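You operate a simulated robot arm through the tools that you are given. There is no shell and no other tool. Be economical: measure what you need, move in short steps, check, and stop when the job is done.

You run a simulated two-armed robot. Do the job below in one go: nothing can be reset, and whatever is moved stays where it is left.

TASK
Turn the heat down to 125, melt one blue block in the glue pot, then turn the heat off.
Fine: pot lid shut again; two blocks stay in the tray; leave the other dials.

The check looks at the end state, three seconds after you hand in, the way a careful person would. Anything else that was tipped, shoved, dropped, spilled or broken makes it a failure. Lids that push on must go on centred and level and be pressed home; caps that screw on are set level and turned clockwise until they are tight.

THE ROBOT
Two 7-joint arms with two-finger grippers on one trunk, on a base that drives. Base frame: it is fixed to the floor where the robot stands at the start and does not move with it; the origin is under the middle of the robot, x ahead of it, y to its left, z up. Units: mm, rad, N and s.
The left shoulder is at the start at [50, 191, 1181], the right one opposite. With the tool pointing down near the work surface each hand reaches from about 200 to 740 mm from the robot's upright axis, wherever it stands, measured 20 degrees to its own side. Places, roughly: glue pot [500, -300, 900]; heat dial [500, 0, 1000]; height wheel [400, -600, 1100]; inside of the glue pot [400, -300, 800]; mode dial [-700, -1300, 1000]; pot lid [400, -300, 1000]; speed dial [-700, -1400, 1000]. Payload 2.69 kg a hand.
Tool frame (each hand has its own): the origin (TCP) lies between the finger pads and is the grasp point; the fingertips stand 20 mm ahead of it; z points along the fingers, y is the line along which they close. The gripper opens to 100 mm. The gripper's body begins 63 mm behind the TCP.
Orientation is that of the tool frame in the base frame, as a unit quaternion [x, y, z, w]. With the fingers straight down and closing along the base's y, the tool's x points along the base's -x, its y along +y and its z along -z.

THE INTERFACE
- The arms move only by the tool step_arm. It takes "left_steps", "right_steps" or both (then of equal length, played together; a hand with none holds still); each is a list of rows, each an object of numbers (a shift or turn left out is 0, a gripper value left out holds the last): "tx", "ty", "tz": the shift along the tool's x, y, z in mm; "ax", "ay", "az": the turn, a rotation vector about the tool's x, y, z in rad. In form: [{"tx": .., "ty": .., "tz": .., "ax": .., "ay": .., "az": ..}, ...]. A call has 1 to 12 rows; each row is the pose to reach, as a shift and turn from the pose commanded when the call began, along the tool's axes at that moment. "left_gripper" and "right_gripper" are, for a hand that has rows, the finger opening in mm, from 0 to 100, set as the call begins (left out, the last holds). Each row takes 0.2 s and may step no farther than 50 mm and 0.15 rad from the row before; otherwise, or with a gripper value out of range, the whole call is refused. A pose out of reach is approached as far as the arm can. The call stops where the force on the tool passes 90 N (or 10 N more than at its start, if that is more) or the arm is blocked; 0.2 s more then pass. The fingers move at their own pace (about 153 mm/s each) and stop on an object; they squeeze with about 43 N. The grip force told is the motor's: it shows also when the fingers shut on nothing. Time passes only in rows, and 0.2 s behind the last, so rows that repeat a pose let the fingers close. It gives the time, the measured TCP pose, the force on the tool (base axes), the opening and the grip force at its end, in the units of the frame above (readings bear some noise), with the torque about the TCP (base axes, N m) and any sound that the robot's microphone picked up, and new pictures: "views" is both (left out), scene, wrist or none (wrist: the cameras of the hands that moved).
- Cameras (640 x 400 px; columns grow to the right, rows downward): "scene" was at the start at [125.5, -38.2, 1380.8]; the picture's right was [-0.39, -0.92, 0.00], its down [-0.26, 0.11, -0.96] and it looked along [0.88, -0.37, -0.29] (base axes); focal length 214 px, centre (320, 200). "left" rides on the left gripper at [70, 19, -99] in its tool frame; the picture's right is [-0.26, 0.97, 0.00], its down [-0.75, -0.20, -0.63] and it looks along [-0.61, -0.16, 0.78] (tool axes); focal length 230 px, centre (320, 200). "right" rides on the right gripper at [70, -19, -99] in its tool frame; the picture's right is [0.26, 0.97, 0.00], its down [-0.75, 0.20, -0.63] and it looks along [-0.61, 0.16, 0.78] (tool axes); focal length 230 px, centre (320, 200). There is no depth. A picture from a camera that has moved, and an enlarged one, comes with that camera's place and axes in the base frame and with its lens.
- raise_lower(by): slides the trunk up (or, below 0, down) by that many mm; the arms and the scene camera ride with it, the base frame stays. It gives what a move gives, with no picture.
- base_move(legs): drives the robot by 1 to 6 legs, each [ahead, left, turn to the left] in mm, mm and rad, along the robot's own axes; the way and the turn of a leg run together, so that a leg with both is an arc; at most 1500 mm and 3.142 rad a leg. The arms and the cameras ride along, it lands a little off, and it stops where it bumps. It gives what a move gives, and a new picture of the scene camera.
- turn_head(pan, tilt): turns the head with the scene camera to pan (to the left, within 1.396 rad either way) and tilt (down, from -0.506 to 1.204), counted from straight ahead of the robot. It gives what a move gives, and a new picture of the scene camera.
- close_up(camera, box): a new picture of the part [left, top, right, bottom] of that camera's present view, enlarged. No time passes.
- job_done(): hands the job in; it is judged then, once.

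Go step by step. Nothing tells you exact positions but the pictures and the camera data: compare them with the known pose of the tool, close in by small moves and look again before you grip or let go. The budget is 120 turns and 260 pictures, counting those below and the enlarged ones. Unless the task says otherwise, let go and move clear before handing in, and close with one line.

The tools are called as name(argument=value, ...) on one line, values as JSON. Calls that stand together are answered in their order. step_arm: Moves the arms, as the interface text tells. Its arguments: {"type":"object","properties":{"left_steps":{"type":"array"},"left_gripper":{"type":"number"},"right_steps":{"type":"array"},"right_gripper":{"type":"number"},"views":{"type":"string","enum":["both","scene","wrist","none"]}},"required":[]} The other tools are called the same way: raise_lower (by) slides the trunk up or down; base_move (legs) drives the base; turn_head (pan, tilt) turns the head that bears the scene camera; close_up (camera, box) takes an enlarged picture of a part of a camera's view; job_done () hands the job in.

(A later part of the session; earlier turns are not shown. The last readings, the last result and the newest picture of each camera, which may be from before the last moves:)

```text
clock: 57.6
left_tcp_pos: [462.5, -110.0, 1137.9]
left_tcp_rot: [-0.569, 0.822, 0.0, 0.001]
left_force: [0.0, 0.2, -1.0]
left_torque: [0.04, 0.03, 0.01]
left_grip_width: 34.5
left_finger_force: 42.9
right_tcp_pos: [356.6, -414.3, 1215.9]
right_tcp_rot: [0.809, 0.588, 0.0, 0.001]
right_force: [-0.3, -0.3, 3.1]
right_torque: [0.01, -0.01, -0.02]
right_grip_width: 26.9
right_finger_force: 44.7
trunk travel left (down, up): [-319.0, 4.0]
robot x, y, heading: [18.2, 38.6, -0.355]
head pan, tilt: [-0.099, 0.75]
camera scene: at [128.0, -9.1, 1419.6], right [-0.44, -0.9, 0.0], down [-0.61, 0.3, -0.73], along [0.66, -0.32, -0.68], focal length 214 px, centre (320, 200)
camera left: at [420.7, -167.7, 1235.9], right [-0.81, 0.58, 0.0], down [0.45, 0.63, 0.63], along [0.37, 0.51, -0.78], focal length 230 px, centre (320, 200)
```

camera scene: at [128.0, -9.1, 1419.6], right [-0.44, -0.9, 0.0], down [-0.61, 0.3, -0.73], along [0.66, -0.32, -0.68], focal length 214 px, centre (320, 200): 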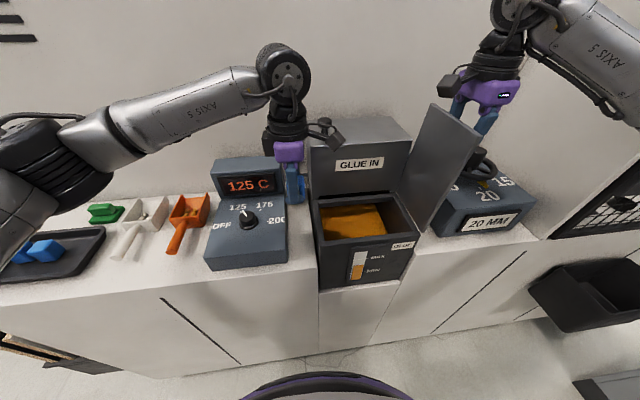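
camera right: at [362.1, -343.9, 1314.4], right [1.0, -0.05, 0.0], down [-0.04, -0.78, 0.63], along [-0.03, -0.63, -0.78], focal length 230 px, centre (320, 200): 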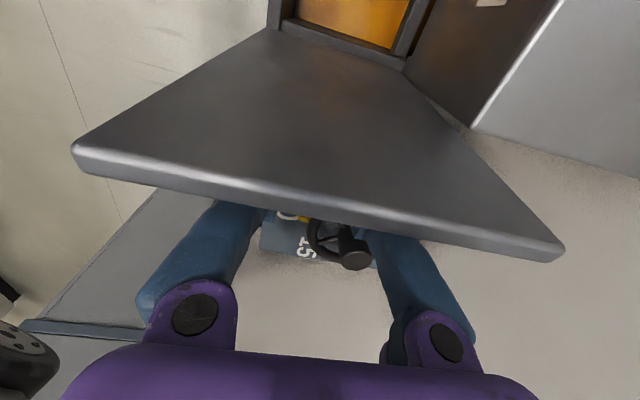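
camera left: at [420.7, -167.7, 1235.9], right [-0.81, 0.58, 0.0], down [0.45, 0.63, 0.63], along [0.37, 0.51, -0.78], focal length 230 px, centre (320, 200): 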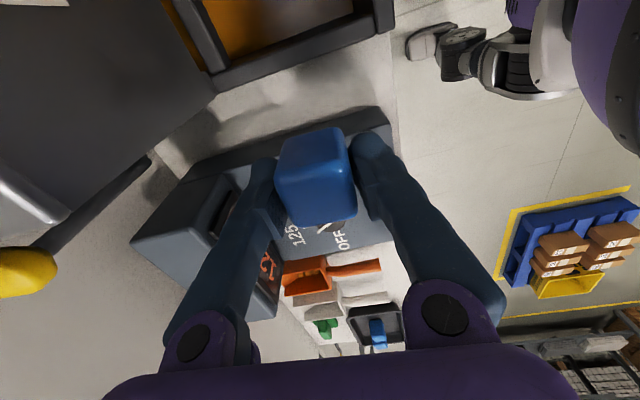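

Clear so far. I'll move on over the cavity at this height.

step_arm(left_steps=[{"tx": 40}, {"tx": 80}, {"tx": 118, "ty": -1}, {"tx": 118, "ty": -1}], views="both")

close_up(camera="scene", box=[270, 30, 530, 290])

```text
clock: 58.6
left_tcp_pos: [420.3, -220.7, 1137.0]
left_tcp_rot: [-0.567, 0.823, -0.001, 0.0]
left_force: [0.7, 0.5, -1.0]
left_torque: [-0.02, 0.03, -0.02]
left_grip_width: 34.5
left_finger_force: 42.5
right_tcp_pos: [357.0, -414.9, 1215.7]
right_tcp_rot: [0.809, 0.588, -0.001, 0.001]
right_force: [1.3, -4.0, 8.8]
right_torque: [-0.34, 0.17, 0.02]
right_grip_width: 27.0
right_finger_force: 44.0
trunk travel left (down, up): [-319.0, 4.0]
robot x, y, heading: [17.8, 42.4, -0.352]
head pan, tilt: [-0.099, 0.75]
camera scene: at [128.1, -9.2, 1419.6], right [-0.44, -0.9, 0.0], down [-0.61, 0.3, -0.73], along [0.66, -0.32, -0.68], focal length 214 px, centre (320, 200)
camera left: at [379.8, -279.1, 1236.4], right [-0.81, 0.58, 0.0], down [0.45, 0.63, 0.63], along [0.37, 0.51, -0.78], focal length 230 px, centre (320, 200)
```

scene: 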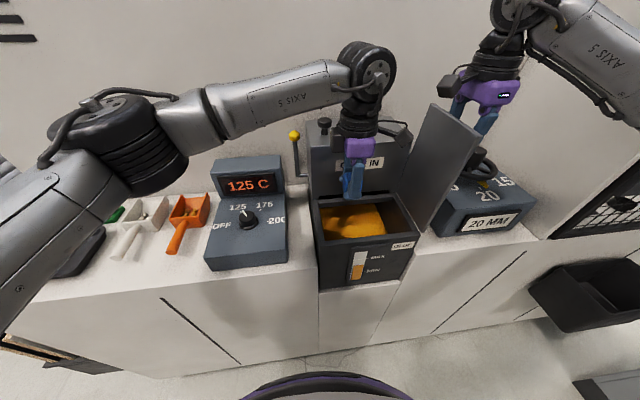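
left: 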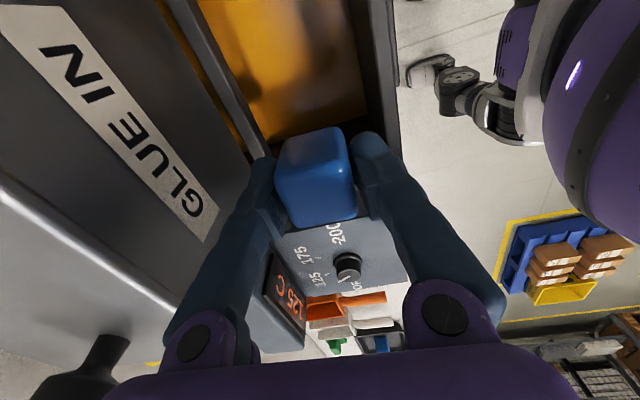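

```text
1.54 times, centred on (400, 160) of scene
camera zoom: at [128.1, -9.2, 1419.6], right [-0.44, -0.9, 0.0], down [-0.61, 0.3, -0.73], along [0.66, -0.32, -0.68], focal length 330 px, centre (197, 262)
```

zoom: 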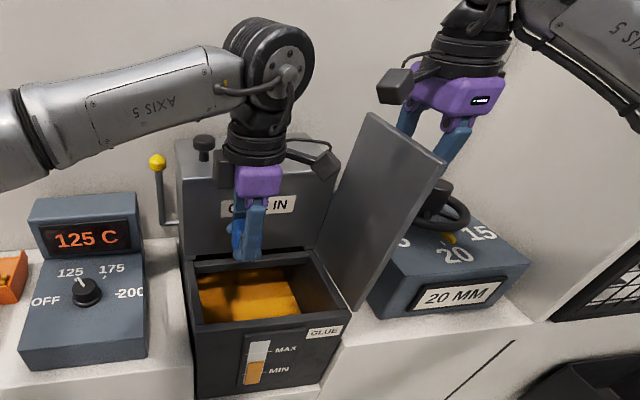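

The block is over the cavity, about 6 mm off in depth. I'll lower it in while correcting.

step_arm(left_steps=[{"ty": -6}, {"ty": -6, "tz": 30}, {"ty": -6, "tz": 60}, {"ty": -6, "tz": 90}, {"ty": -6, "tz": 90}], views="both")

```text
clock: 59.8
left_tcp_pos: [428.9, -223.0, 1045.9]
left_tcp_rot: [-0.569, 0.823, -0.001, 0.0]
left_force: [-0.3, 0.4, -1.3]
left_torque: [-0.03, 0.04, 0.04]
left_grip_width: 34.4
left_finger_force: 42.9
right_tcp_pos: [357.6, -415.9, 1215.2]
right_tcp_rot: [0.809, 0.587, 0.001, 0.001]
right_force: [2.8, -7.0, 13.1]
right_torque: [-0.33, 0.07, -0.06]
right_grip_width: 26.8
right_finger_force: 44.5
trunk travel left (down, up): [-319.0, 4.0]
robot x, y, heading: [18.1, 42.9, -0.355]
head pan, tilt: [-0.099, 0.75]
camera scene: at [127.9, -9.8, 1419.6], right [-0.44, -0.9, 0.0], down [-0.61, 0.3, -0.73], along [0.66, -0.32, -0.68], focal length 214 px, centre (320, 200)
camera left: at [387.6, -281.4, 1144.7], right [-0.81, 0.58, 0.0], down [0.45, 0.63, 0.63], along [0.37, 0.51, -0.78], focal length 230 px, centre (320, 200)
```

scene: 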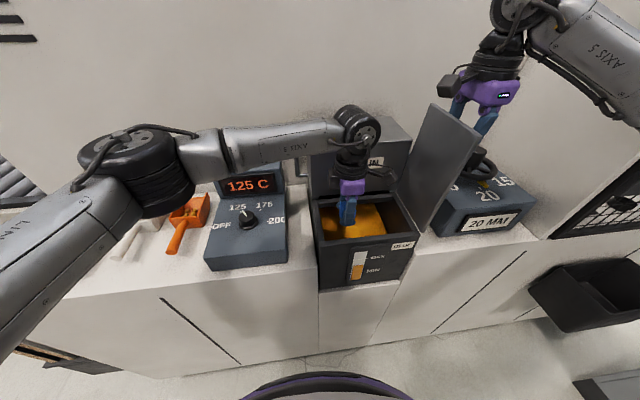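
left: 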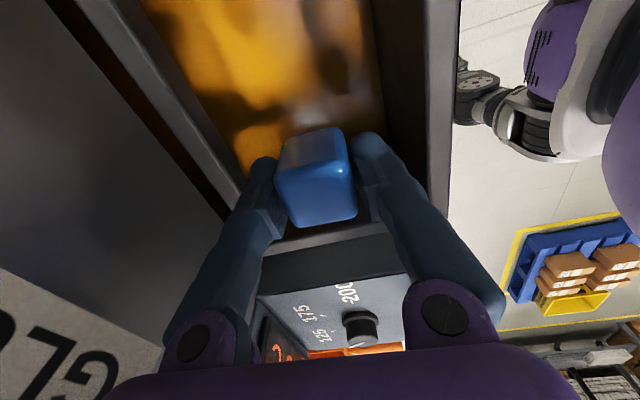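

It's well centred in depth. I'll lower a further 40 mm.

step_arm(left_steps=[{"tz": 15}, {"tz": 30}, {"tz": 42}, {"tz": 42}], views="both")

close_up(camera="scene", box=[270, 90, 470, 310])

```text
clock: 60.8
left_tcp_pos: [426.5, -223.8, 1003.3]
left_tcp_rot: [-0.568, 0.823, -0.001, 0.0]
left_force: [-0.2, 0.1, 1.0]
left_torque: [0.03, 0.0, 0.03]
left_grip_width: 34.4
left_finger_force: 42.5
right_tcp_pos: [356.8, -416.5, 1215.4]
right_tcp_rot: [0.809, 0.587, 0.0, 0.001]
right_force: [4.5, -7.3, 14.7]
right_torque: [-0.31, 0.07, -0.04]
right_grip_width: 26.8
right_finger_force: 45.8
trunk travel left (down, up): [-319.0, 4.0]
robot x, y, heading: [12.8, 45.2, -0.352]
head pan, tilt: [-0.099, 0.75]
camera scene: at [127.9, -9.7, 1419.5], right [-0.44, -0.9, 0.0], down [-0.61, 0.3, -0.73], along [0.66, -0.32, -0.68], focal length 214 px, centre (320, 200)
camera left: at [386.1, -281.7, 1103.4], right [-0.81, 0.58, 0.0], down [0.45, 0.63, 0.63], along [0.37, 0.51, -0.78], focal length 230 px, centre (320, 200)
```

scene: 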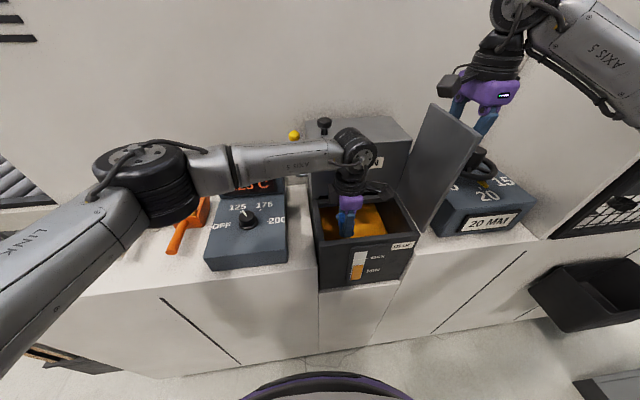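
left: 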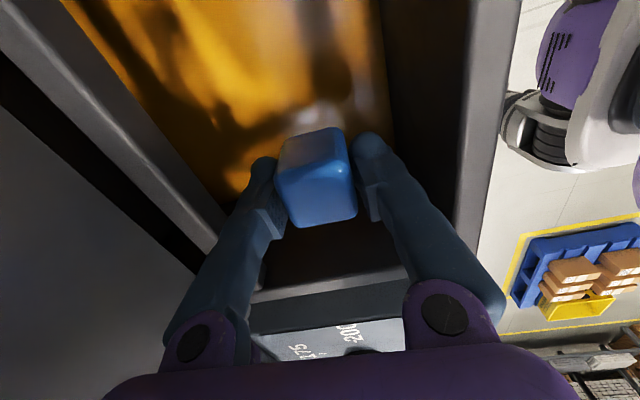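

```text
1.82 times, centred on (370, 200) of scene
camera zoom: at [127.9, -9.7, 1419.5], right [-0.44, -0.9, 0.0], down [-0.61, 0.3, -0.73], along [0.66, -0.32, -0.68], focal length 390 px, centre (229, 200)
```

zoom: 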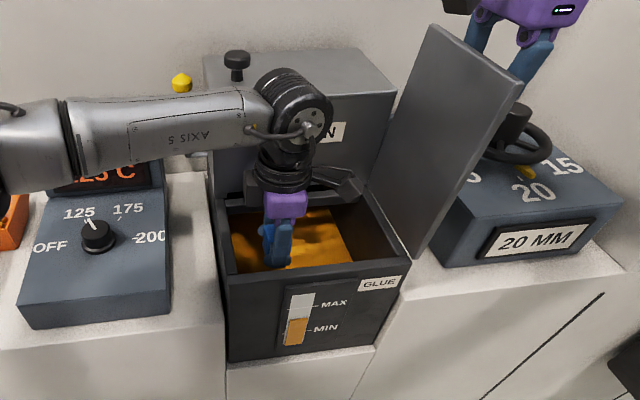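

step_arm(left_steps=[{"tz": 6}, {"tz": 12}, {"tz": 12}], views="wrist")

```text
clock: 61.6
left_tcp_pos: [427.8, -223.5, 992.5]
left_tcp_rot: [-0.568, 0.823, -0.002, 0.001]
left_force: [0.2, 0.3, 0.1]
left_torque: [-0.01, 0.01, 0.0]
left_grip_width: 34.6
left_finger_force: 43.4
right_tcp_pos: [357.4, -415.6, 1213.8]
right_tcp_rot: [0.809, 0.588, 0.001, -0.001]
right_force: [4.4, -6.7, 14.2]
right_torque: [-0.23, 0.01, -0.02]
right_grip_width: 27.2
right_finger_force: 45.3
trunk travel left (down, up): [-319.0, 4.0]
robot x, y, heading: [13.5, 43.8, -0.353]
head pan, tilt: [-0.099, 0.75]
camera left: at [386.3, -281.9, 1091.2], right [-0.81, 0.58, 0.0], down [0.45, 0.63, 0.63], along [0.37, 0.51, -0.78], focal length 230 px, centre (320, 200)
```

left: 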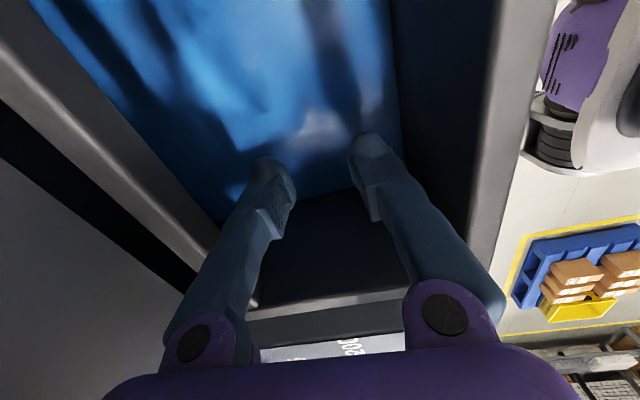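

The block touched the glue and melted, and the glue has turned blue. I'll lift the left hand straight out and move it away to the left.

step_arm(left_steps=[{"tz": -35}, {"tz": -70}, {"tz": -105}, {"tz": -145}, {"tx": -45, "tz": -145}, {"tx": -90, "tz": -145}, {"tx": -135, "tz": -145}, {"tx": -180, "tz": -145}, {"tx": -225, "tz": -145}, {"tx": -270, "tz": -150}, {"tx": -310, "tz": -170}], views="both")

close_up(camera="scene", box=[270, 90, 470, 310])

```text
clock: 64.0
left_tcp_pos: [536.8, 65.7, 1162.4]
left_tcp_rot: [-0.568, 0.823, 0.0, -0.001]
left_force: [-0.2, -0.2, -0.8]
left_torque: [-0.04, -0.02, 0.03]
left_grip_width: 34.4
left_finger_force: 42.9
right_tcp_pos: [357.1, -414.7, 1214.3]
right_tcp_rot: [0.809, 0.588, 0.0, 0.0]
right_force: [2.4, -3.9, 7.9]
right_torque: [-0.23, -0.09, -0.01]
right_grip_width: 26.8
right_finger_force: 45.1
trunk travel left (down, up): [-319.0, 4.0]
robot x, y, heading: [17.1, 43.9, -0.35]
head pan, tilt: [-0.099, 0.75]
camera scene: at [128.3, -9.1, 1419.4], right [-0.44, -0.9, 0.0], down [-0.61, 0.3, -0.73], along [0.66, -0.32, -0.68], focal length 214 px, centre (320, 200)
camera left: at [494.4, 8.7, 1261.1], right [-0.81, 0.58, 0.0], down [0.45, 0.63, 0.63], along [0.37, 0.51, -0.78], focal length 230 px, centre (320, 200)
```

scene: 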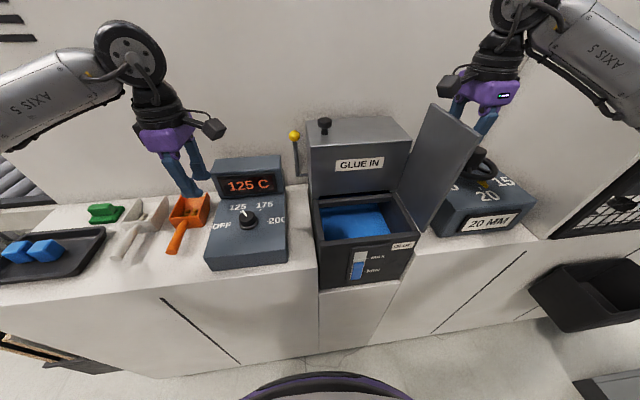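
left: 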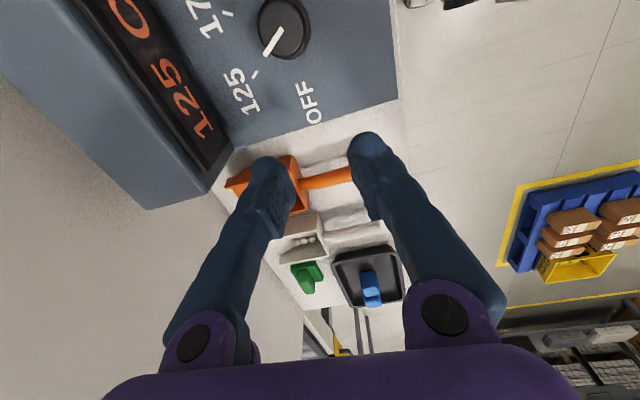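

```text
1.82 times, centred on (370, 200) of scene
camera zoom: at [128.3, -9.1, 1419.4], right [-0.44, -0.9, 0.0], down [-0.61, 0.3, -0.73], along [0.66, -0.32, -0.68], focal length 390 px, centre (229, 200)
```

zoom: 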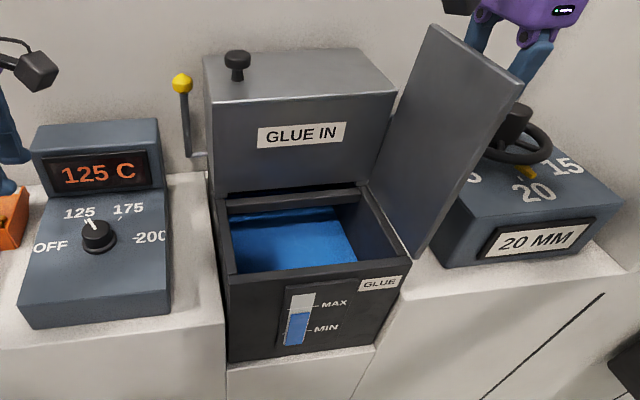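

The gauge now shows blue glue between MIN and MAX. I'll close the lid by reversing the arc.

step_arm(right_steps=[{"tx": 25.5, "tz": -4.9}, {"tx": 51.4, "tz": -6.4}, {"tx": 77.3, "tz": -4.2}, {"tx": 102.6, "tz": 1.6}, {"tx": 126.9, "tz": 11}, {"tx": 149.6, "tz": 23.5}, {"tx": 170.3, "tz": 39.3}, {"tx": 188.7, "tz": 57.6}, {"tx": 204.3, "tz": 78.3}, {"tx": 204.3, "tz": 78.3}], views="both")

```text
clock: 66.2
left_tcp_pos: [534.7, 65.3, 1162.9]
left_tcp_rot: [-0.568, 0.823, 0.0, 0.0]
left_force: [-0.4, 0.4, 0.1]
left_torque: [0.02, 0.02, 0.01]
left_grip_width: 34.6
left_finger_force: 43.1
right_tcp_pos: [420.2, -222.2, 1135.3]
right_tcp_rot: [0.808, 0.589, 0.0, -0.001]
right_force: [-4.6, -8.8, -1.0]
right_torque: [-1.22, 0.27, 0.0]
right_grip_width: 26.9
right_finger_force: 44.7
trunk travel left (down, up): [-319.0, 4.0]
robot x, y, heading: [15.7, 37.8, -0.356]
head pan, tilt: [-0.099, 0.75]
camera scene: at [127.5, -11.0, 1419.5], right [-0.44, -0.9, 0.0], down [-0.61, 0.3, -0.73], along [0.66, -0.32, -0.68], focal length 214 px, centre (320, 200)
camera right: at [425.5, -150.5, 1234.0], right [1.0, -0.05, 0.0], down [-0.04, -0.78, 0.63], along [-0.03, -0.63, -0.78], focal length 230 px, centre (320, 200)
```

scene: 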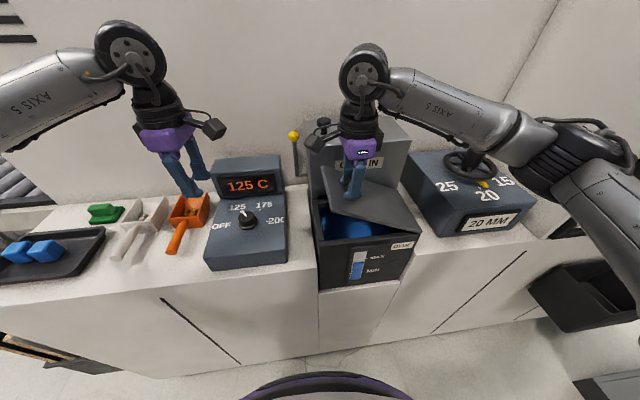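
right: 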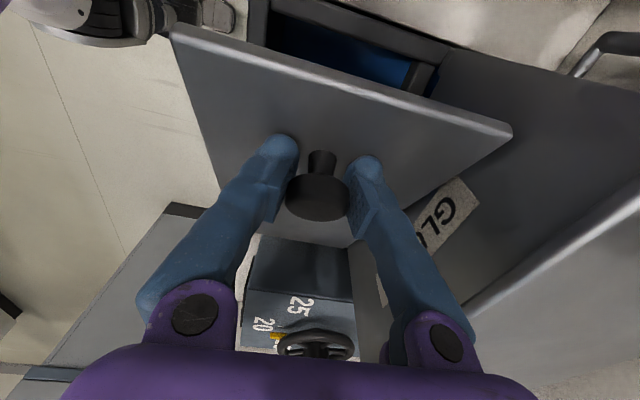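

step_arm(right_steps=[{"tx": 12.6, "tz": 22.7}, {"tx": 21.9, "tz": 47}, {"tx": 25.6, "tz": 61.4}, {"tx": 28, "tz": 72}, {"tx": 28, "tz": 77}, {"tx": 28, "tz": 77}], views="both")

close_up(camera="scene", box=[270, 90, 470, 310])

```text
clock: 67.6
left_tcp_pos: [535.8, 66.2, 1162.4]
left_tcp_rot: [-0.569, 0.822, -0.001, -0.001]
left_force: [0.3, -0.4, 0.5]
left_torque: [0.0, -0.03, 0.0]
left_grip_width: 34.5
left_finger_force: 42.8
right_tcp_pos: [430.9, -193.5, 1058.5]
right_tcp_rot: [0.808, 0.589, 0.001, 0.0]
right_force: [8.5, 0.5, 4.5]
right_torque: [-1.15, 0.27, 0.03]
right_grip_width: 25.7
right_finger_force: 44.7
trunk travel left (down, up): [-319.0, 4.0]
robot x, y, heading: [20.7, 44.1, -0.353]
head pan, tilt: [-0.099, 0.75]
camera scene: at [129.0, -9.3, 1419.4], right [-0.44, -0.9, 0.0], down [-0.61, 0.3, -0.73], along [0.66, -0.32, -0.68], focal length 214 px, centre (320, 200)
camera right: at [434.9, -121.9, 1157.9], right [1.0, -0.05, 0.0], down [-0.04, -0.78, 0.63], along [-0.03, -0.63, -0.78], focal length 230 px, centre (320, 200)
```

scene: 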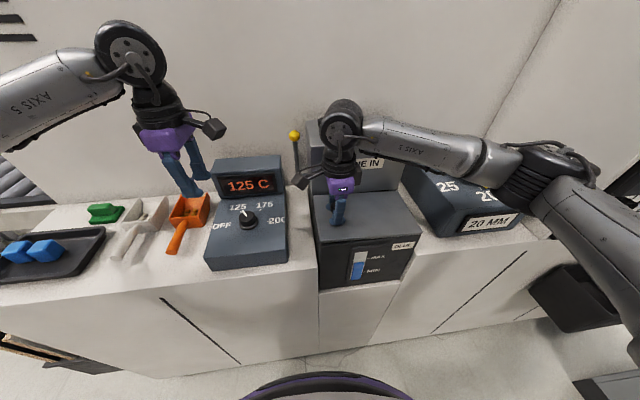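
right: 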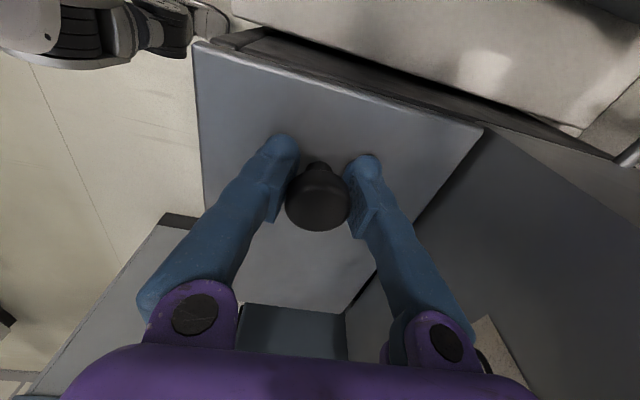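

```text
1.82 times, centred on (370, 200) of scene
camera zoom: at [129.0, -9.3, 1419.4], right [-0.44, -0.9, 0.0], down [-0.61, 0.3, -0.73], along [0.66, -0.32, -0.68], focal length 390 px, centre (229, 200)
```

zoom: 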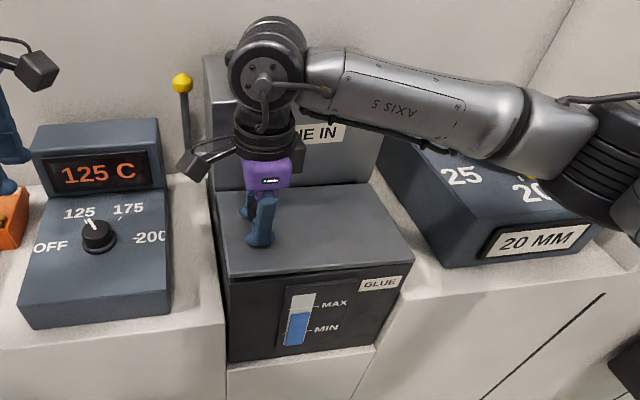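

The lid is about shut. I'll open the fingers and check, with the lid free to settle.

step_arm(right_steps=[{"tz": 0}, {"tz": 0}, {"tz": 0}], right_gripper=60, views="wrist")

step_arm(right_steps=[{"tz": -40}, {"tz": -70}, {"tz": -70}], right_gripper=60, views="both")

close_up(camera="scene", box=[270, 90, 470, 310])

```text
clock: 68.4
left_tcp_pos: [535.9, 66.1, 1163.1]
left_tcp_rot: [-0.568, 0.823, 0.0, 0.0]
left_force: [0.0, -0.1, 0.2]
left_torque: [-0.02, -0.01, 0.01]
left_grip_width: 34.6
left_finger_force: 43.0
right_tcp_pos: [428.4, -195.6, 1058.2]
right_tcp_rot: [0.809, 0.588, 0.001, 0.0]
right_force: [0.4, 0.8, 0.3]
right_torque: [-0.01, -0.01, -0.02]
right_grip_width: 60.1
right_finger_force: 0.0
trunk travel left (down, up): [-319.0, 4.0]
robot x, y, heading: [16.3, 41.3, -0.353]
head pan, tilt: [-0.099, 0.75]
camera right: at [433.9, -122.9, 1157.9], right [1.0, -0.05, 0.0], down [-0.04, -0.78, 0.63], along [-0.03, -0.63, -0.78], focal length 230 px, centre (320, 200)
```

right: 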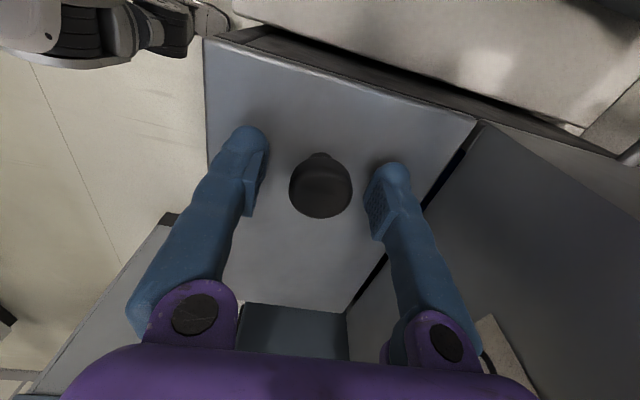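

```text
clock: 69.2
left_tcp_pos: [535.2, 65.7, 1163.2]
left_tcp_rot: [-0.567, 0.823, 0.0, 0.0]
left_force: [-0.7, 0.1, -0.8]
left_torque: [0.03, 0.0, -0.02]
left_grip_width: 34.3
left_finger_force: 42.9
right_tcp_pos: [428.6, -192.5, 1128.0]
right_tcp_rot: [0.809, 0.588, 0.0, 0.0]
right_force: [0.0, 0.1, 0.2]
right_torque: [0.0, 0.0, -0.03]
right_grip_width: 59.9
right_finger_force: 0.1
trunk travel left (down, up): [-319.0, 4.0]
robot x, y, heading: [20.5, 43.0, -0.354]
head pan, tilt: [-0.099, 0.75]
camera scene: at [128.2, -9.9, 1419.5], right [-0.44, -0.9, 0.0], down [-0.61, 0.3, -0.73], along [0.66, -0.32, -0.68], focal length 214 px, centre (320, 200)
camera right: at [434.5, -121.1, 1227.3], right [1.0, -0.05, 0.0], down [-0.04, -0.78, 0.63], along [-0.03, -0.63, -0.78], focal length 230 px, centre (320, 200)
```

scene: 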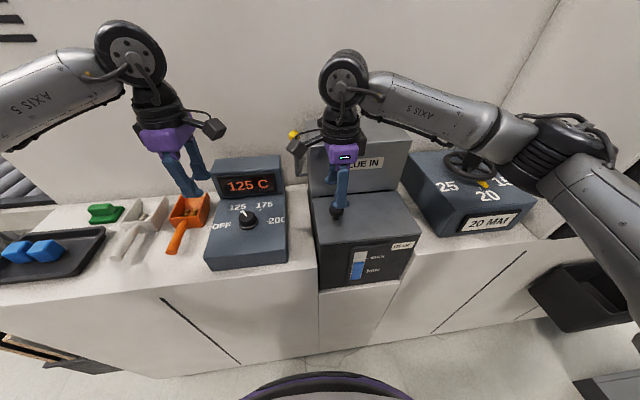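
right: 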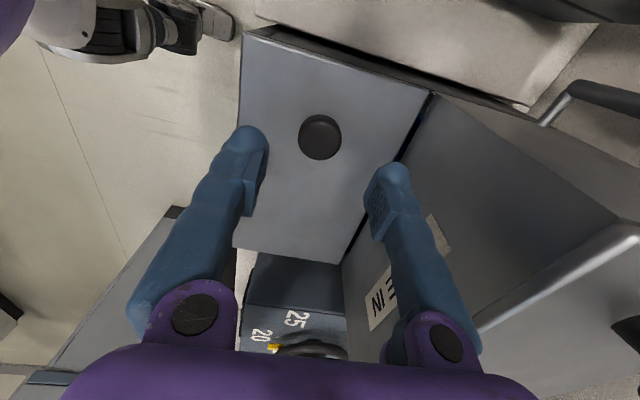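

```text
1.82 times, centred on (370, 200) of scene
camera zoom: at [128.2, -9.9, 1419.5], right [-0.44, -0.9, 0.0], down [-0.61, 0.3, -0.73], along [0.66, -0.32, -0.68], focal length 390 px, centre (229, 200)
```

zoom: 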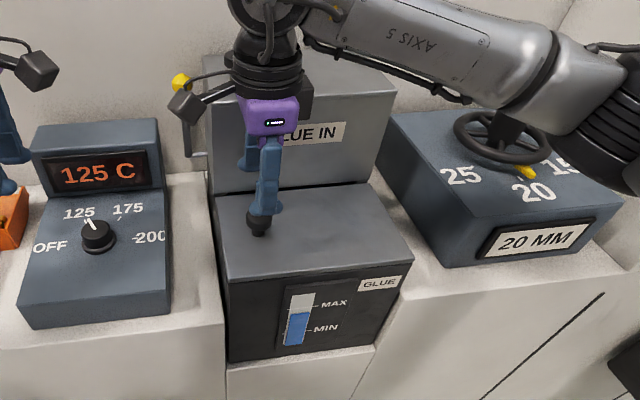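

The lid sits flat and shut. The left gripper still reads 34 mm with nothing visible in it, so I'll check that, and raise the right hand clear.

step_arm(right_steps=[{"tz": -40}, {"tz": -80}, {"tz": -120}], left_steps=[{"tz": 0}, {"tz": 0}, {"tz": 0}], left_gripper=0, views="none")

close_up(camera="left", box=[220, 80, 420, 260])

close_up(camera="scene", box=[120, 100, 290, 260])

```text
clock: 70.0
left_tcp_pos: [535.2, 66.3, 1162.2]
left_tcp_rot: [-0.568, 0.823, 0.0, -0.001]
left_force: [0.0, 0.1, -0.3]
left_torque: [-0.01, -0.01, -0.03]
left_grip_width: 34.3
left_finger_force: 42.9
right_tcp_pos: [427.0, -192.7, 1248.3]
right_tcp_rot: [0.809, 0.587, 0.0, 0.0]
right_force: [-0.6, -0.7, -0.2]
right_torque: [-0.03, 0.0, 0.01]
right_grip_width: 60.1
right_finger_force: 0.0
trunk travel left (down, up): [-319.0, 4.0]
robot x, y, heading: [14.9, 38.6, -0.354]
head pan, tilt: [-0.099, 0.75]
```

```text
2.22 times, centred on (320, 170) of left
camera zoom: at [494.0, 8.3, 1261.4], right [-0.81, 0.58, 0.0], down [0.45, 0.63, 0.63], along [0.37, 0.51, -0.78], focal length 511 px, centre (320, 267)
```

zoom: 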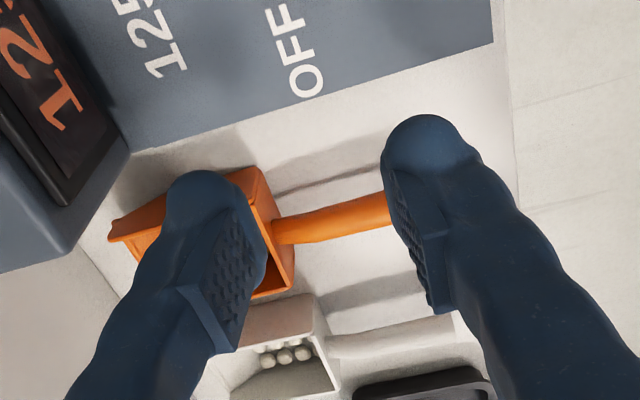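

```text
2.50 times, centred on (205, 180) of scene
camera zoom: at [127.6, -9.2, 1419.5], right [-0.44, -0.9, 0.0], down [-0.61, 0.3, -0.73], along [0.66, -0.32, -0.68], focal length 536 px, centre (608, 250)
```

zoom: 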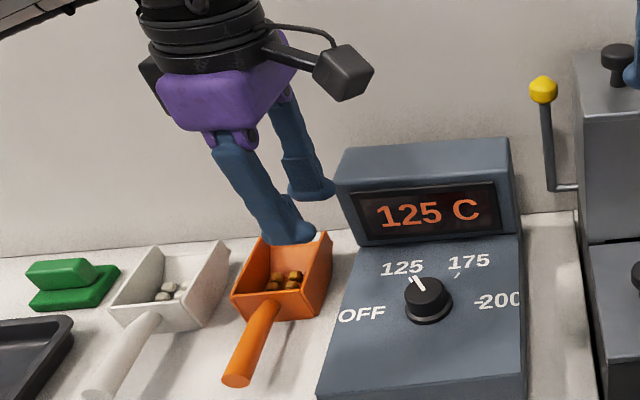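

Something still holds the fingers 34 mm apart: the softened block's remainder, unseen, may still be in the grip. The safe place to let it go is the pot itself, so I'll reopen the lid the same way.

step_arm(right_steps=[{"tx": -2.4, "ty": 3, "tz": 45}, {"tx": -2.4, "ty": 3, "tz": 90}, {"tx": -2.4, "ty": 3, "tz": 135}, {"tx": -2.4, "ty": 3, "tz": 165}, {"tx": -2.4, "ty": 3, "tz": 186}, {"tx": -2.4, "ty": 3, "tz": 186}], right_gripper=60, views="wrist")

```text
clock: 71.4
left_tcp_pos: [535.5, 65.8, 1162.3]
left_tcp_rot: [-0.568, 0.823, 0.0, 0.0]
left_force: [0.2, 0.1, -0.8]
left_torque: [0.01, -0.01, 0.0]
left_grip_width: 34.3
left_finger_force: 42.8
right_tcp_pos: [429.3, -196.9, 1062.5]
right_tcp_rot: [0.808, 0.589, 0.0, 0.0]
right_force: [-0.2, 0.1, -0.2]
right_torque: [0.02, 0.0, -0.02]
right_grip_width: 60.2
right_finger_force: 0.1
trunk travel left (down, up): [-319.0, 4.0]
robot x, y, heading: [17.5, 43.2, -0.352]
head pan, tilt: [-0.099, 0.75]
camera right: at [435.9, -125.4, 1161.4], right [1.0, -0.05, 0.0], down [-0.04, -0.78, 0.63], along [-0.03, -0.63, -0.78], focal length 230 px, centre (320, 200)
```

right: 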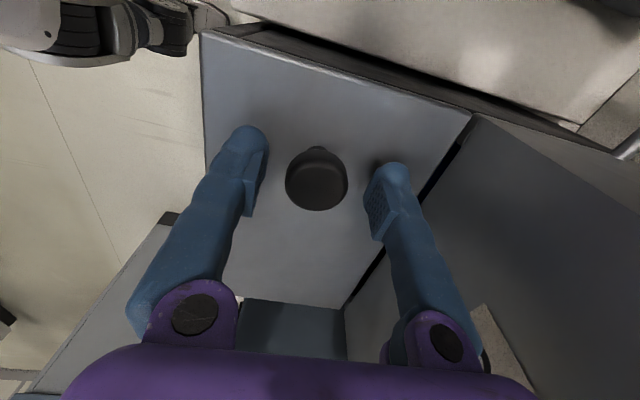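

Same pose as before. I'll grip the knob and repeat the arc.

step_arm(right_steps=[{"tz": 0}, {"tz": 0}, {"tz": 0}], right_gripper=0, views="none")

step_arm(right_steps=[{"tx": -2.6, "tz": -14.6}, {"tx": -6.3, "tz": -29}, {"tx": -15.6, "tz": -53.3}, {"tx": -28.2, "tz": -76}, {"tx": -43.8, "tz": -96.7}, {"tx": -62.2, "tz": -115}, {"tx": -82.9, "tz": -130.8}, {"tx": -105.6, "tz": -143.3}, {"tx": -129.9, "tz": -152.7}, {"tx": -129.9, "tz": -152.7}], views="scene")

```text
clock: 72.2
left_tcp_pos: [534.6, 65.8, 1163.1]
left_tcp_rot: [-0.567, 0.824, 0.0, 0.001]
left_force: [0.3, 0.1, -0.6]
left_torque: [-0.02, 0.0, -0.03]
left_grip_width: 34.3
left_finger_force: 43.3
right_tcp_pos: [429.1, -197.5, 1061.1]
right_tcp_rot: [0.809, 0.588, 0.0, -0.002]
right_force: [-15.0, 4.1, -9.7]
right_torque: [1.25, -0.18, 0.1]
right_grip_width: 28.7
right_finger_force: 45.0
trunk travel left (down, up): [-319.0, 4.0]
robot x, y, heading: [16.6, 36.3, -0.349]
head pan, tilt: [-0.099, 0.75]
```

```text
clock: 74.4
left_tcp_pos: [533.2, 64.5, 1162.9]
left_tcp_rot: [-0.568, 0.823, -0.001, 0.001]
left_force: [-0.4, 0.1, -1.5]
left_torque: [-0.03, 0.04, -0.05]
left_grip_width: 34.2
left_finger_force: 43.3
right_tcp_pos: [387.6, -321.6, 1214.6]
right_tcp_rot: [0.808, 0.59, -0.003, -0.005]
right_force: [-34.3, 5.6, -40.3]
right_torque: [1.02, -0.31, 0.07]
right_grip_width: 28.5
right_finger_force: 44.9
trunk travel left (down, up): [-319.0, 4.0]
robot x, y, heading: [19.5, 44.7, -0.358]
head pan, tilt: [-0.099, 0.75]
camera scene: at [125.0, -11.7, 1419.5], right [-0.44, -0.9, 0.0], down [-0.61, 0.3, -0.73], along [0.66, -0.32, -0.68], focal length 214 px, centre (320, 200)
```

scene: 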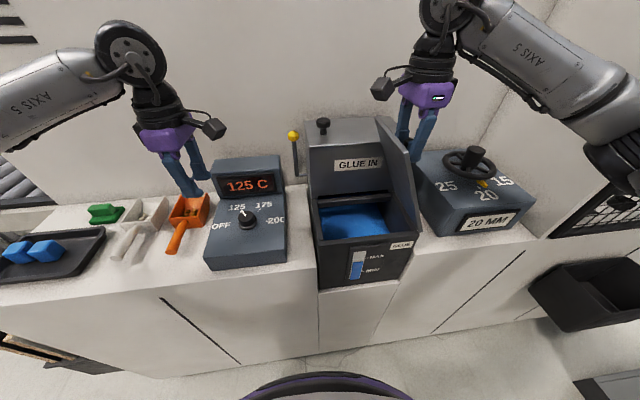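

The forces are a bit higher, since the hand sits a few mm high. I'll ease off while finishing the arc.

step_arm(right_steps=[{"tx": 0, "ty": -2, "tz": 3}, {"tx": -25.3, "ty": -3, "tz": -2}, {"tx": -51.2, "ty": -3, "tz": -4}, {"tx": -77.1, "ty": -3, "tz": -2.5}, {"tx": -102.6, "ty": -3, "tz": 2.4}, {"tx": -102.6, "ty": -3, "tz": 2.4}], views="scene")

```text
clock: 75.8
left_tcp_pos: [535.9, 67.2, 1162.9]
left_tcp_rot: [-0.568, 0.823, -0.001, 0.0]
left_force: [0.2, -0.2, 0.2]
left_torque: [-0.01, 0.02, 0.0]
left_grip_width: 34.4
left_finger_force: 43.2
right_tcp_pos: [356.5, -418.1, 1213.5]
right_tcp_rot: [0.809, 0.588, 0.001, -0.001]
right_force: [-6.7, 12.5, -18.8]
right_torque: [1.08, -0.31, 0.19]
right_grip_width: 27.3
right_finger_force: 45.1
trunk travel left (down, up): [-319.0, 4.0]
robot x, y, heading: [18.5, 42.9, -0.352]
head pan, tilt: [-0.099, 0.75]
camera scene: at [128.3, -9.3, 1419.5], right [-0.44, -0.9, 0.0], down [-0.61, 0.3, -0.73], along [0.66, -0.32, -0.68], focal length 214 px, centre (320, 200)
```

scene: 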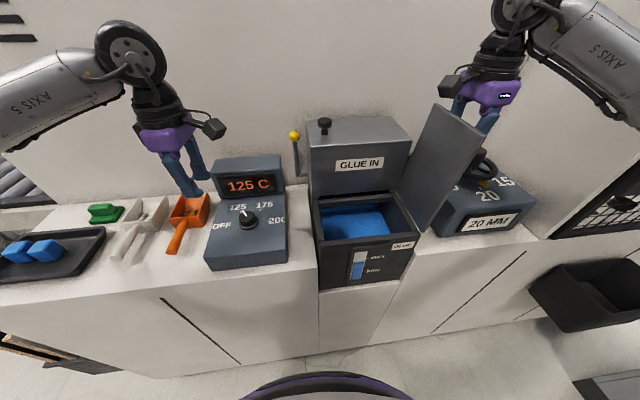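

The lid is open again. The left hand goes back over the cavity and down to the same spot.

step_arm(left_steps=[{"tx": 40, "tz": 20}, {"tx": 85, "tz": 25}, {"tx": 130, "tz": 25}, {"tx": 175, "tz": 25}, {"tx": 220, "tz": 25}, {"tx": 265, "tz": 25}, {"tx": 310, "tz": 25}, {"tx": 310, "tz": 60}, {"tx": 310, "tz": 95}, {"tx": 310, "tz": 130}, {"tx": 310, "tz": 165}, {"tx": 310, "tz": 170}], views="both")

```text
clock: 78.4
left_tcp_pos: [425.3, -224.4, 992.8]
left_tcp_rot: [-0.568, 0.823, -0.001, -0.001]
left_force: [0.9, 0.8, -0.6]
left_torque: [0.0, -0.02, -0.01]
left_grip_width: 34.5
left_finger_force: 42.7
right_tcp_pos: [356.4, -416.6, 1213.1]
right_tcp_rot: [0.809, 0.587, 0.0, 0.001]
right_force: [-3.5, 4.5, -9.7]
right_torque: [0.08, 0.02, 0.0]
right_grip_width: 27.5
right_finger_force: 45.4
trunk travel left (down, up): [-319.0, 4.0]
robot x, y, heading: [15.9, 44.9, -0.353]
head pan, tilt: [-0.099, 0.75]
camera scene: at [128.1, -10.0, 1419.5], right [-0.44, -0.9, 0.0], down [-0.61, 0.3, -0.73], along [0.66, -0.32, -0.68], focal length 214 px, centre (320, 200)
camera left: at [384.8, -282.6, 1091.4], right [-0.81, 0.58, 0.0], down [0.45, 0.63, 0.63], along [0.37, 0.51, -0.78], focal length 230 px, centre (320, 200)
```

scene: 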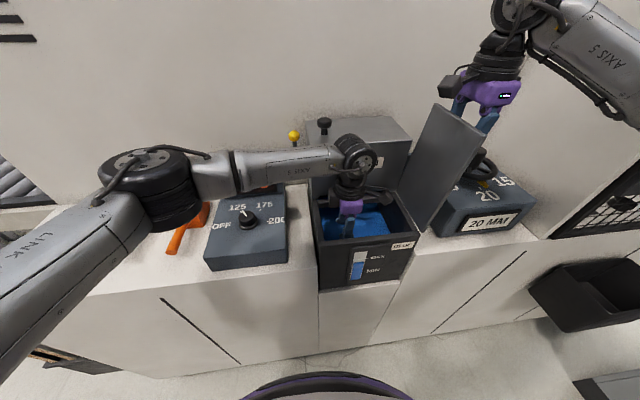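
left: 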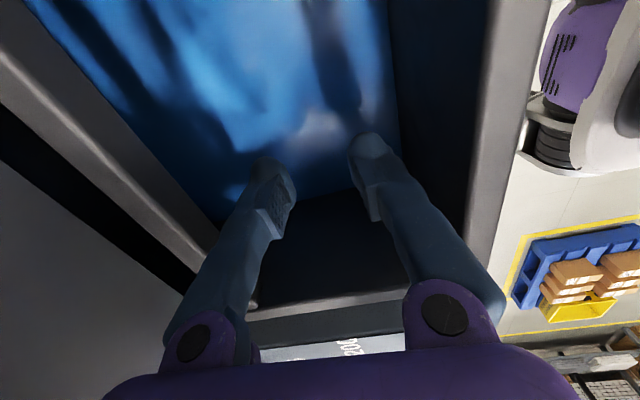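

I'll open the fingers here, wait a moment, then close again to see whether anything remains.

step_arm(left_steps=[{"tz": 0}, {"tz": 0}, {"tz": 0}, {"tz": -10}, {"tz": -30}, {"tz": -60}], left_gripper=60, views="none")

step_arm(left_steps=[{"tz": 0}, {"tz": 0}, {"tz": 0}, {"tz": 0}], left_gripper=0, views="wrist")

```text
clock: 79.8
left_tcp_pos: [427.2, -227.1, 1053.8]
left_tcp_rot: [-0.568, 0.823, 0.0, 0.0]
left_force: [-0.2, 0.2, 0.3]
left_torque: [-0.03, -0.04, -0.02]
left_grip_width: 60.2
left_finger_force: 0.1
right_tcp_pos: [355.4, -418.3, 1213.7]
right_tcp_rot: [0.809, 0.588, 0.001, 0.0]
right_force: [-2.7, 0.2, -6.1]
right_torque: [-0.27, 0.05, -0.05]
right_grip_width: 27.3
right_finger_force: 44.9
trunk travel left (down, up): [-319.0, 4.0]
robot x, y, heading: [16.0, 43.1, -0.353]
head pan, tilt: [-0.099, 0.75]
```

```text
clock: 80.8
left_tcp_pos: [427.5, -225.3, 1053.6]
left_tcp_rot: [-0.568, 0.823, 0.0, -0.001]
left_force: [-0.3, -0.7, 0.3]
left_torque: [0.0, -0.01, 0.0]
left_grip_width: 0.1
left_finger_force: 29.5
right_tcp_pos: [355.1, -417.6, 1213.3]
right_tcp_rot: [0.809, 0.588, 0.001, 0.0]
right_force: [-1.7, -0.3, -5.6]
right_torque: [-0.32, 0.13, 0.02]
right_grip_width: 27.0
right_finger_force: 45.4
trunk travel left (down, up): [-319.0, 4.0]
robot x, y, heading: [20.2, 43.5, -0.355]
head pan, tilt: [-0.099, 0.75]
camera left: at [385.9, -284.1, 1152.0], right [-0.81, 0.58, 0.0], down [0.45, 0.63, 0.63], along [0.37, 0.51, -0.78], focal length 230 px, centre (320, 200)
```

left: 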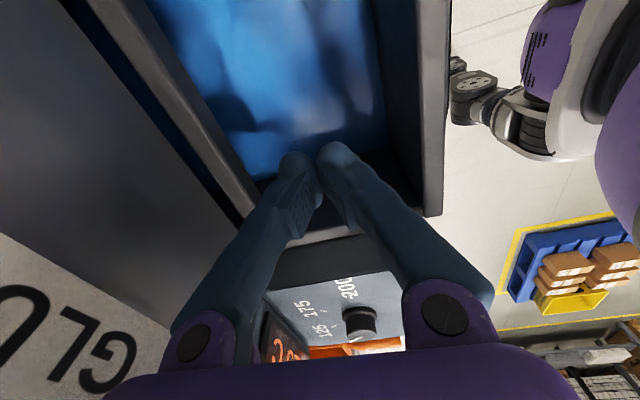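

Now the gripper closes fully, so the remainder is in the pot. I'll move the left hand out and away, then close the lid.

step_arm(left_steps=[{"tz": -40}, {"tz": -85}, {"tx": -45, "tz": -90}, {"tx": -90, "tz": -90}, {"tx": -135, "tz": -95}, {"tx": -180, "tz": -100}, {"tx": -225, "tz": -105}, {"tx": -270, "tz": -110}, {"tx": -310, "tz": -110}], views="none")

step_arm(right_steps=[{"tx": 25.5, "tz": -3}, {"tx": 51.4, "tz": -4.4}, {"tx": 77.3, "tz": -2.2}, {"tx": 102.6, "tz": 3}, {"tx": 126.9, "tz": 12}, {"tx": 149.6, "tz": 24}, {"tx": 170.3, "tz": 39.3}, {"tx": 188.7, "tz": 57.6}, {"tx": 204.3, "tz": 78.3}, {"tx": 204.3, "tz": 78.3}], views="scene")

```text
clock: 82.8
left_tcp_pos: [538.2, 67.3, 1162.7]
left_tcp_rot: [-0.568, 0.823, -0.001, 0.0]
left_force: [1.1, -0.2, 0.4]
left_torque: [0.0, 0.01, 0.01]
left_grip_width: 0.0
left_finger_force: 29.6
right_tcp_pos: [356.1, -418.2, 1214.2]
right_tcp_rot: [0.81, 0.587, 0.0, 0.0]
right_force: [-2.6, 0.0, -4.6]
right_torque: [-0.46, 0.04, 0.06]
right_grip_width: 27.2
right_finger_force: 45.1
trunk travel left (down, up): [-319.0, 4.0]
robot x, y, heading: [17.6, 46.1, -0.356]
head pan, tilt: [-0.099, 0.75]
```

```text
clock: 85.0
left_tcp_pos: [537.0, 64.6, 1163.5]
left_tcp_rot: [-0.567, 0.823, 0.001, 0.0]
left_force: [-0.5, -0.1, -0.4]
left_torque: [0.02, 0.0, -0.02]
left_grip_width: 0.2
left_finger_force: 29.6
right_tcp_pos: [418.5, -225.8, 1134.8]
right_tcp_rot: [0.808, 0.589, 0.0, -0.001]
right_force: [-6.1, -15.1, -4.6]
right_torque: [-1.15, 0.29, -0.03]
right_grip_width: 26.4
right_finger_force: 44.9
trunk travel left (down, up): [-319.0, 4.0]
robot x, y, heading: [14.1, 41.3, -0.346]
head pan, tilt: [-0.099, 0.75]
camera scene: at [127.6, -12.1, 1419.4], right [-0.44, -0.9, 0.0], down [-0.61, 0.3, -0.73], along [0.66, -0.32, -0.68], focal length 214 px, centre (320, 200)
```

scene: 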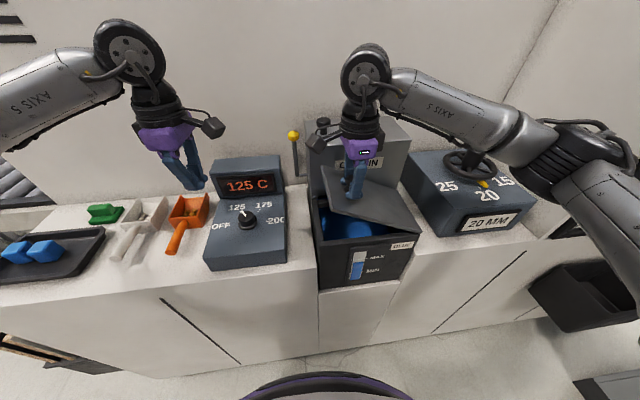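

step_arm(right_steps=[{"tx": 12.6, "tz": 22.7}, {"tx": 21.9, "tz": 47}, {"tx": 25.6, "tz": 61.4}, {"tx": 28, "tz": 72}, {"tx": 29, "tz": 76}, {"tx": 29, "tz": 76}], views="none")

step_arm(right_steps=[{"tz": 0}, {"tz": 0}, {"tz": 0}, {"tz": -40}, {"tz": -80}, {"tz": -120}, {"tz": -160}, {"tz": -190}], right_gripper=60, views="both")

close_up(camera="scene", box=[270, 90, 470, 310])

```text
clock: 86.4
left_tcp_pos: [538.0, 64.7, 1162.6]
left_tcp_rot: [-0.568, 0.823, -0.001, 0.0]
left_force: [0.3, -0.4, -1.0]
left_torque: [-0.01, 0.01, -0.01]
left_grip_width: 0.1
left_finger_force: 29.4
right_tcp_pos: [428.6, -197.3, 1058.4]
right_tcp_rot: [0.809, 0.588, 0.001, -0.001]
right_force: [5.5, -9.8, 3.8]
right_torque: [-1.21, 0.25, -0.06]
right_grip_width: 25.6
right_finger_force: 45.1
trunk travel left (down, up): [-319.0, 4.0]
robot x, y, heading: [16.2, 39.6, -0.352]
head pan, tilt: [-0.099, 0.75]
```

```text
clock: 88.2
left_tcp_pos: [537.0, 66.1, 1163.8]
left_tcp_rot: [-0.568, 0.823, -0.001, 0.0]
left_force: [0.1, 0.4, 0.6]
left_torque: [-0.01, -0.02, 0.03]
left_grip_width: 0.1
left_finger_force: 29.2
right_tcp_pos: [426.7, -194.3, 1249.6]
right_tcp_rot: [0.809, 0.588, 0.0, 0.0]
right_force: [-0.2, -0.2, -0.6]
right_torque: [0.01, -0.02, 0.0]
right_grip_width: 59.8
right_finger_force: 0.1
trunk travel left (down, up): [-319.0, 4.0]
robot x, y, heading: [12.9, 41.3, -0.354]
head pan, tilt: [-0.099, 0.75]
camera scene: at [127.8, -9.5, 1419.5], right [-0.44, -0.9, 0.0], down [-0.61, 0.3, -0.73], along [0.66, -0.32, -0.68], focal length 214 px, centre (320, 200)
camera right: at [431.7, -122.3, 1349.4], right [1.0, -0.05, 0.0], down [-0.04, -0.78, 0.63], along [-0.03, -0.63, -0.78], focal length 230 px, centre (320, 200)
```

scene: 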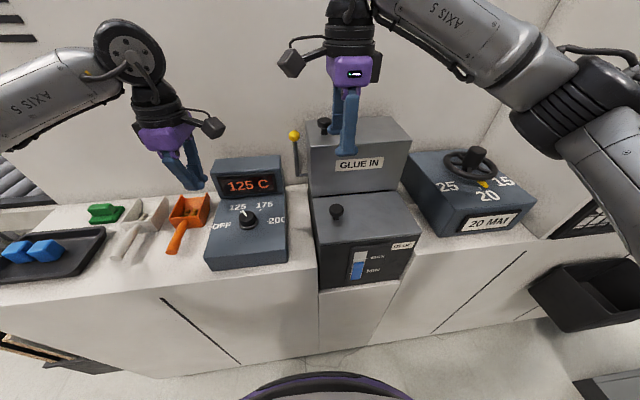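
right: 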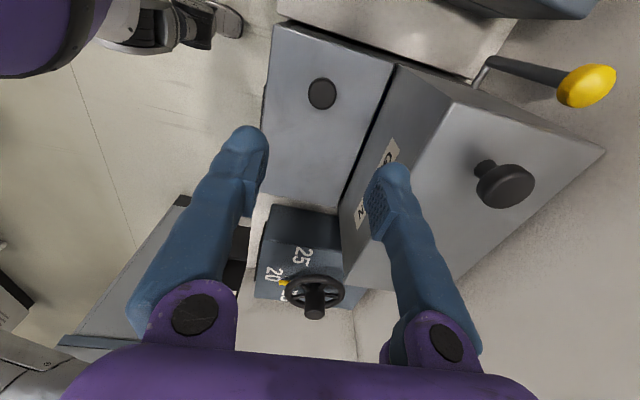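

```text
1.82 times, centred on (370, 200) of scene
camera zoom: at [127.8, -9.5, 1419.5], right [-0.44, -0.9, 0.0], down [-0.61, 0.3, -0.73], along [0.66, -0.32, -0.68], focal length 390 px, centre (229, 200)
```

zoom: 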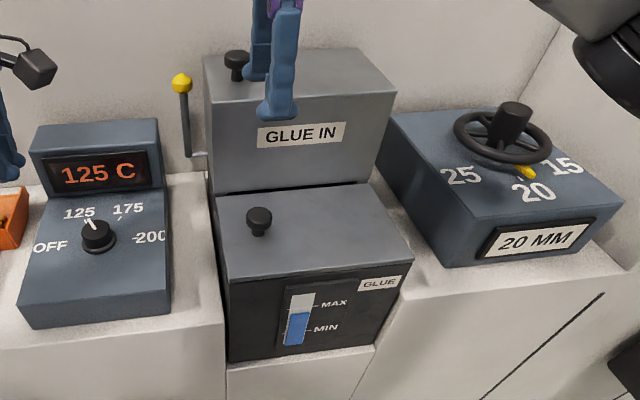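

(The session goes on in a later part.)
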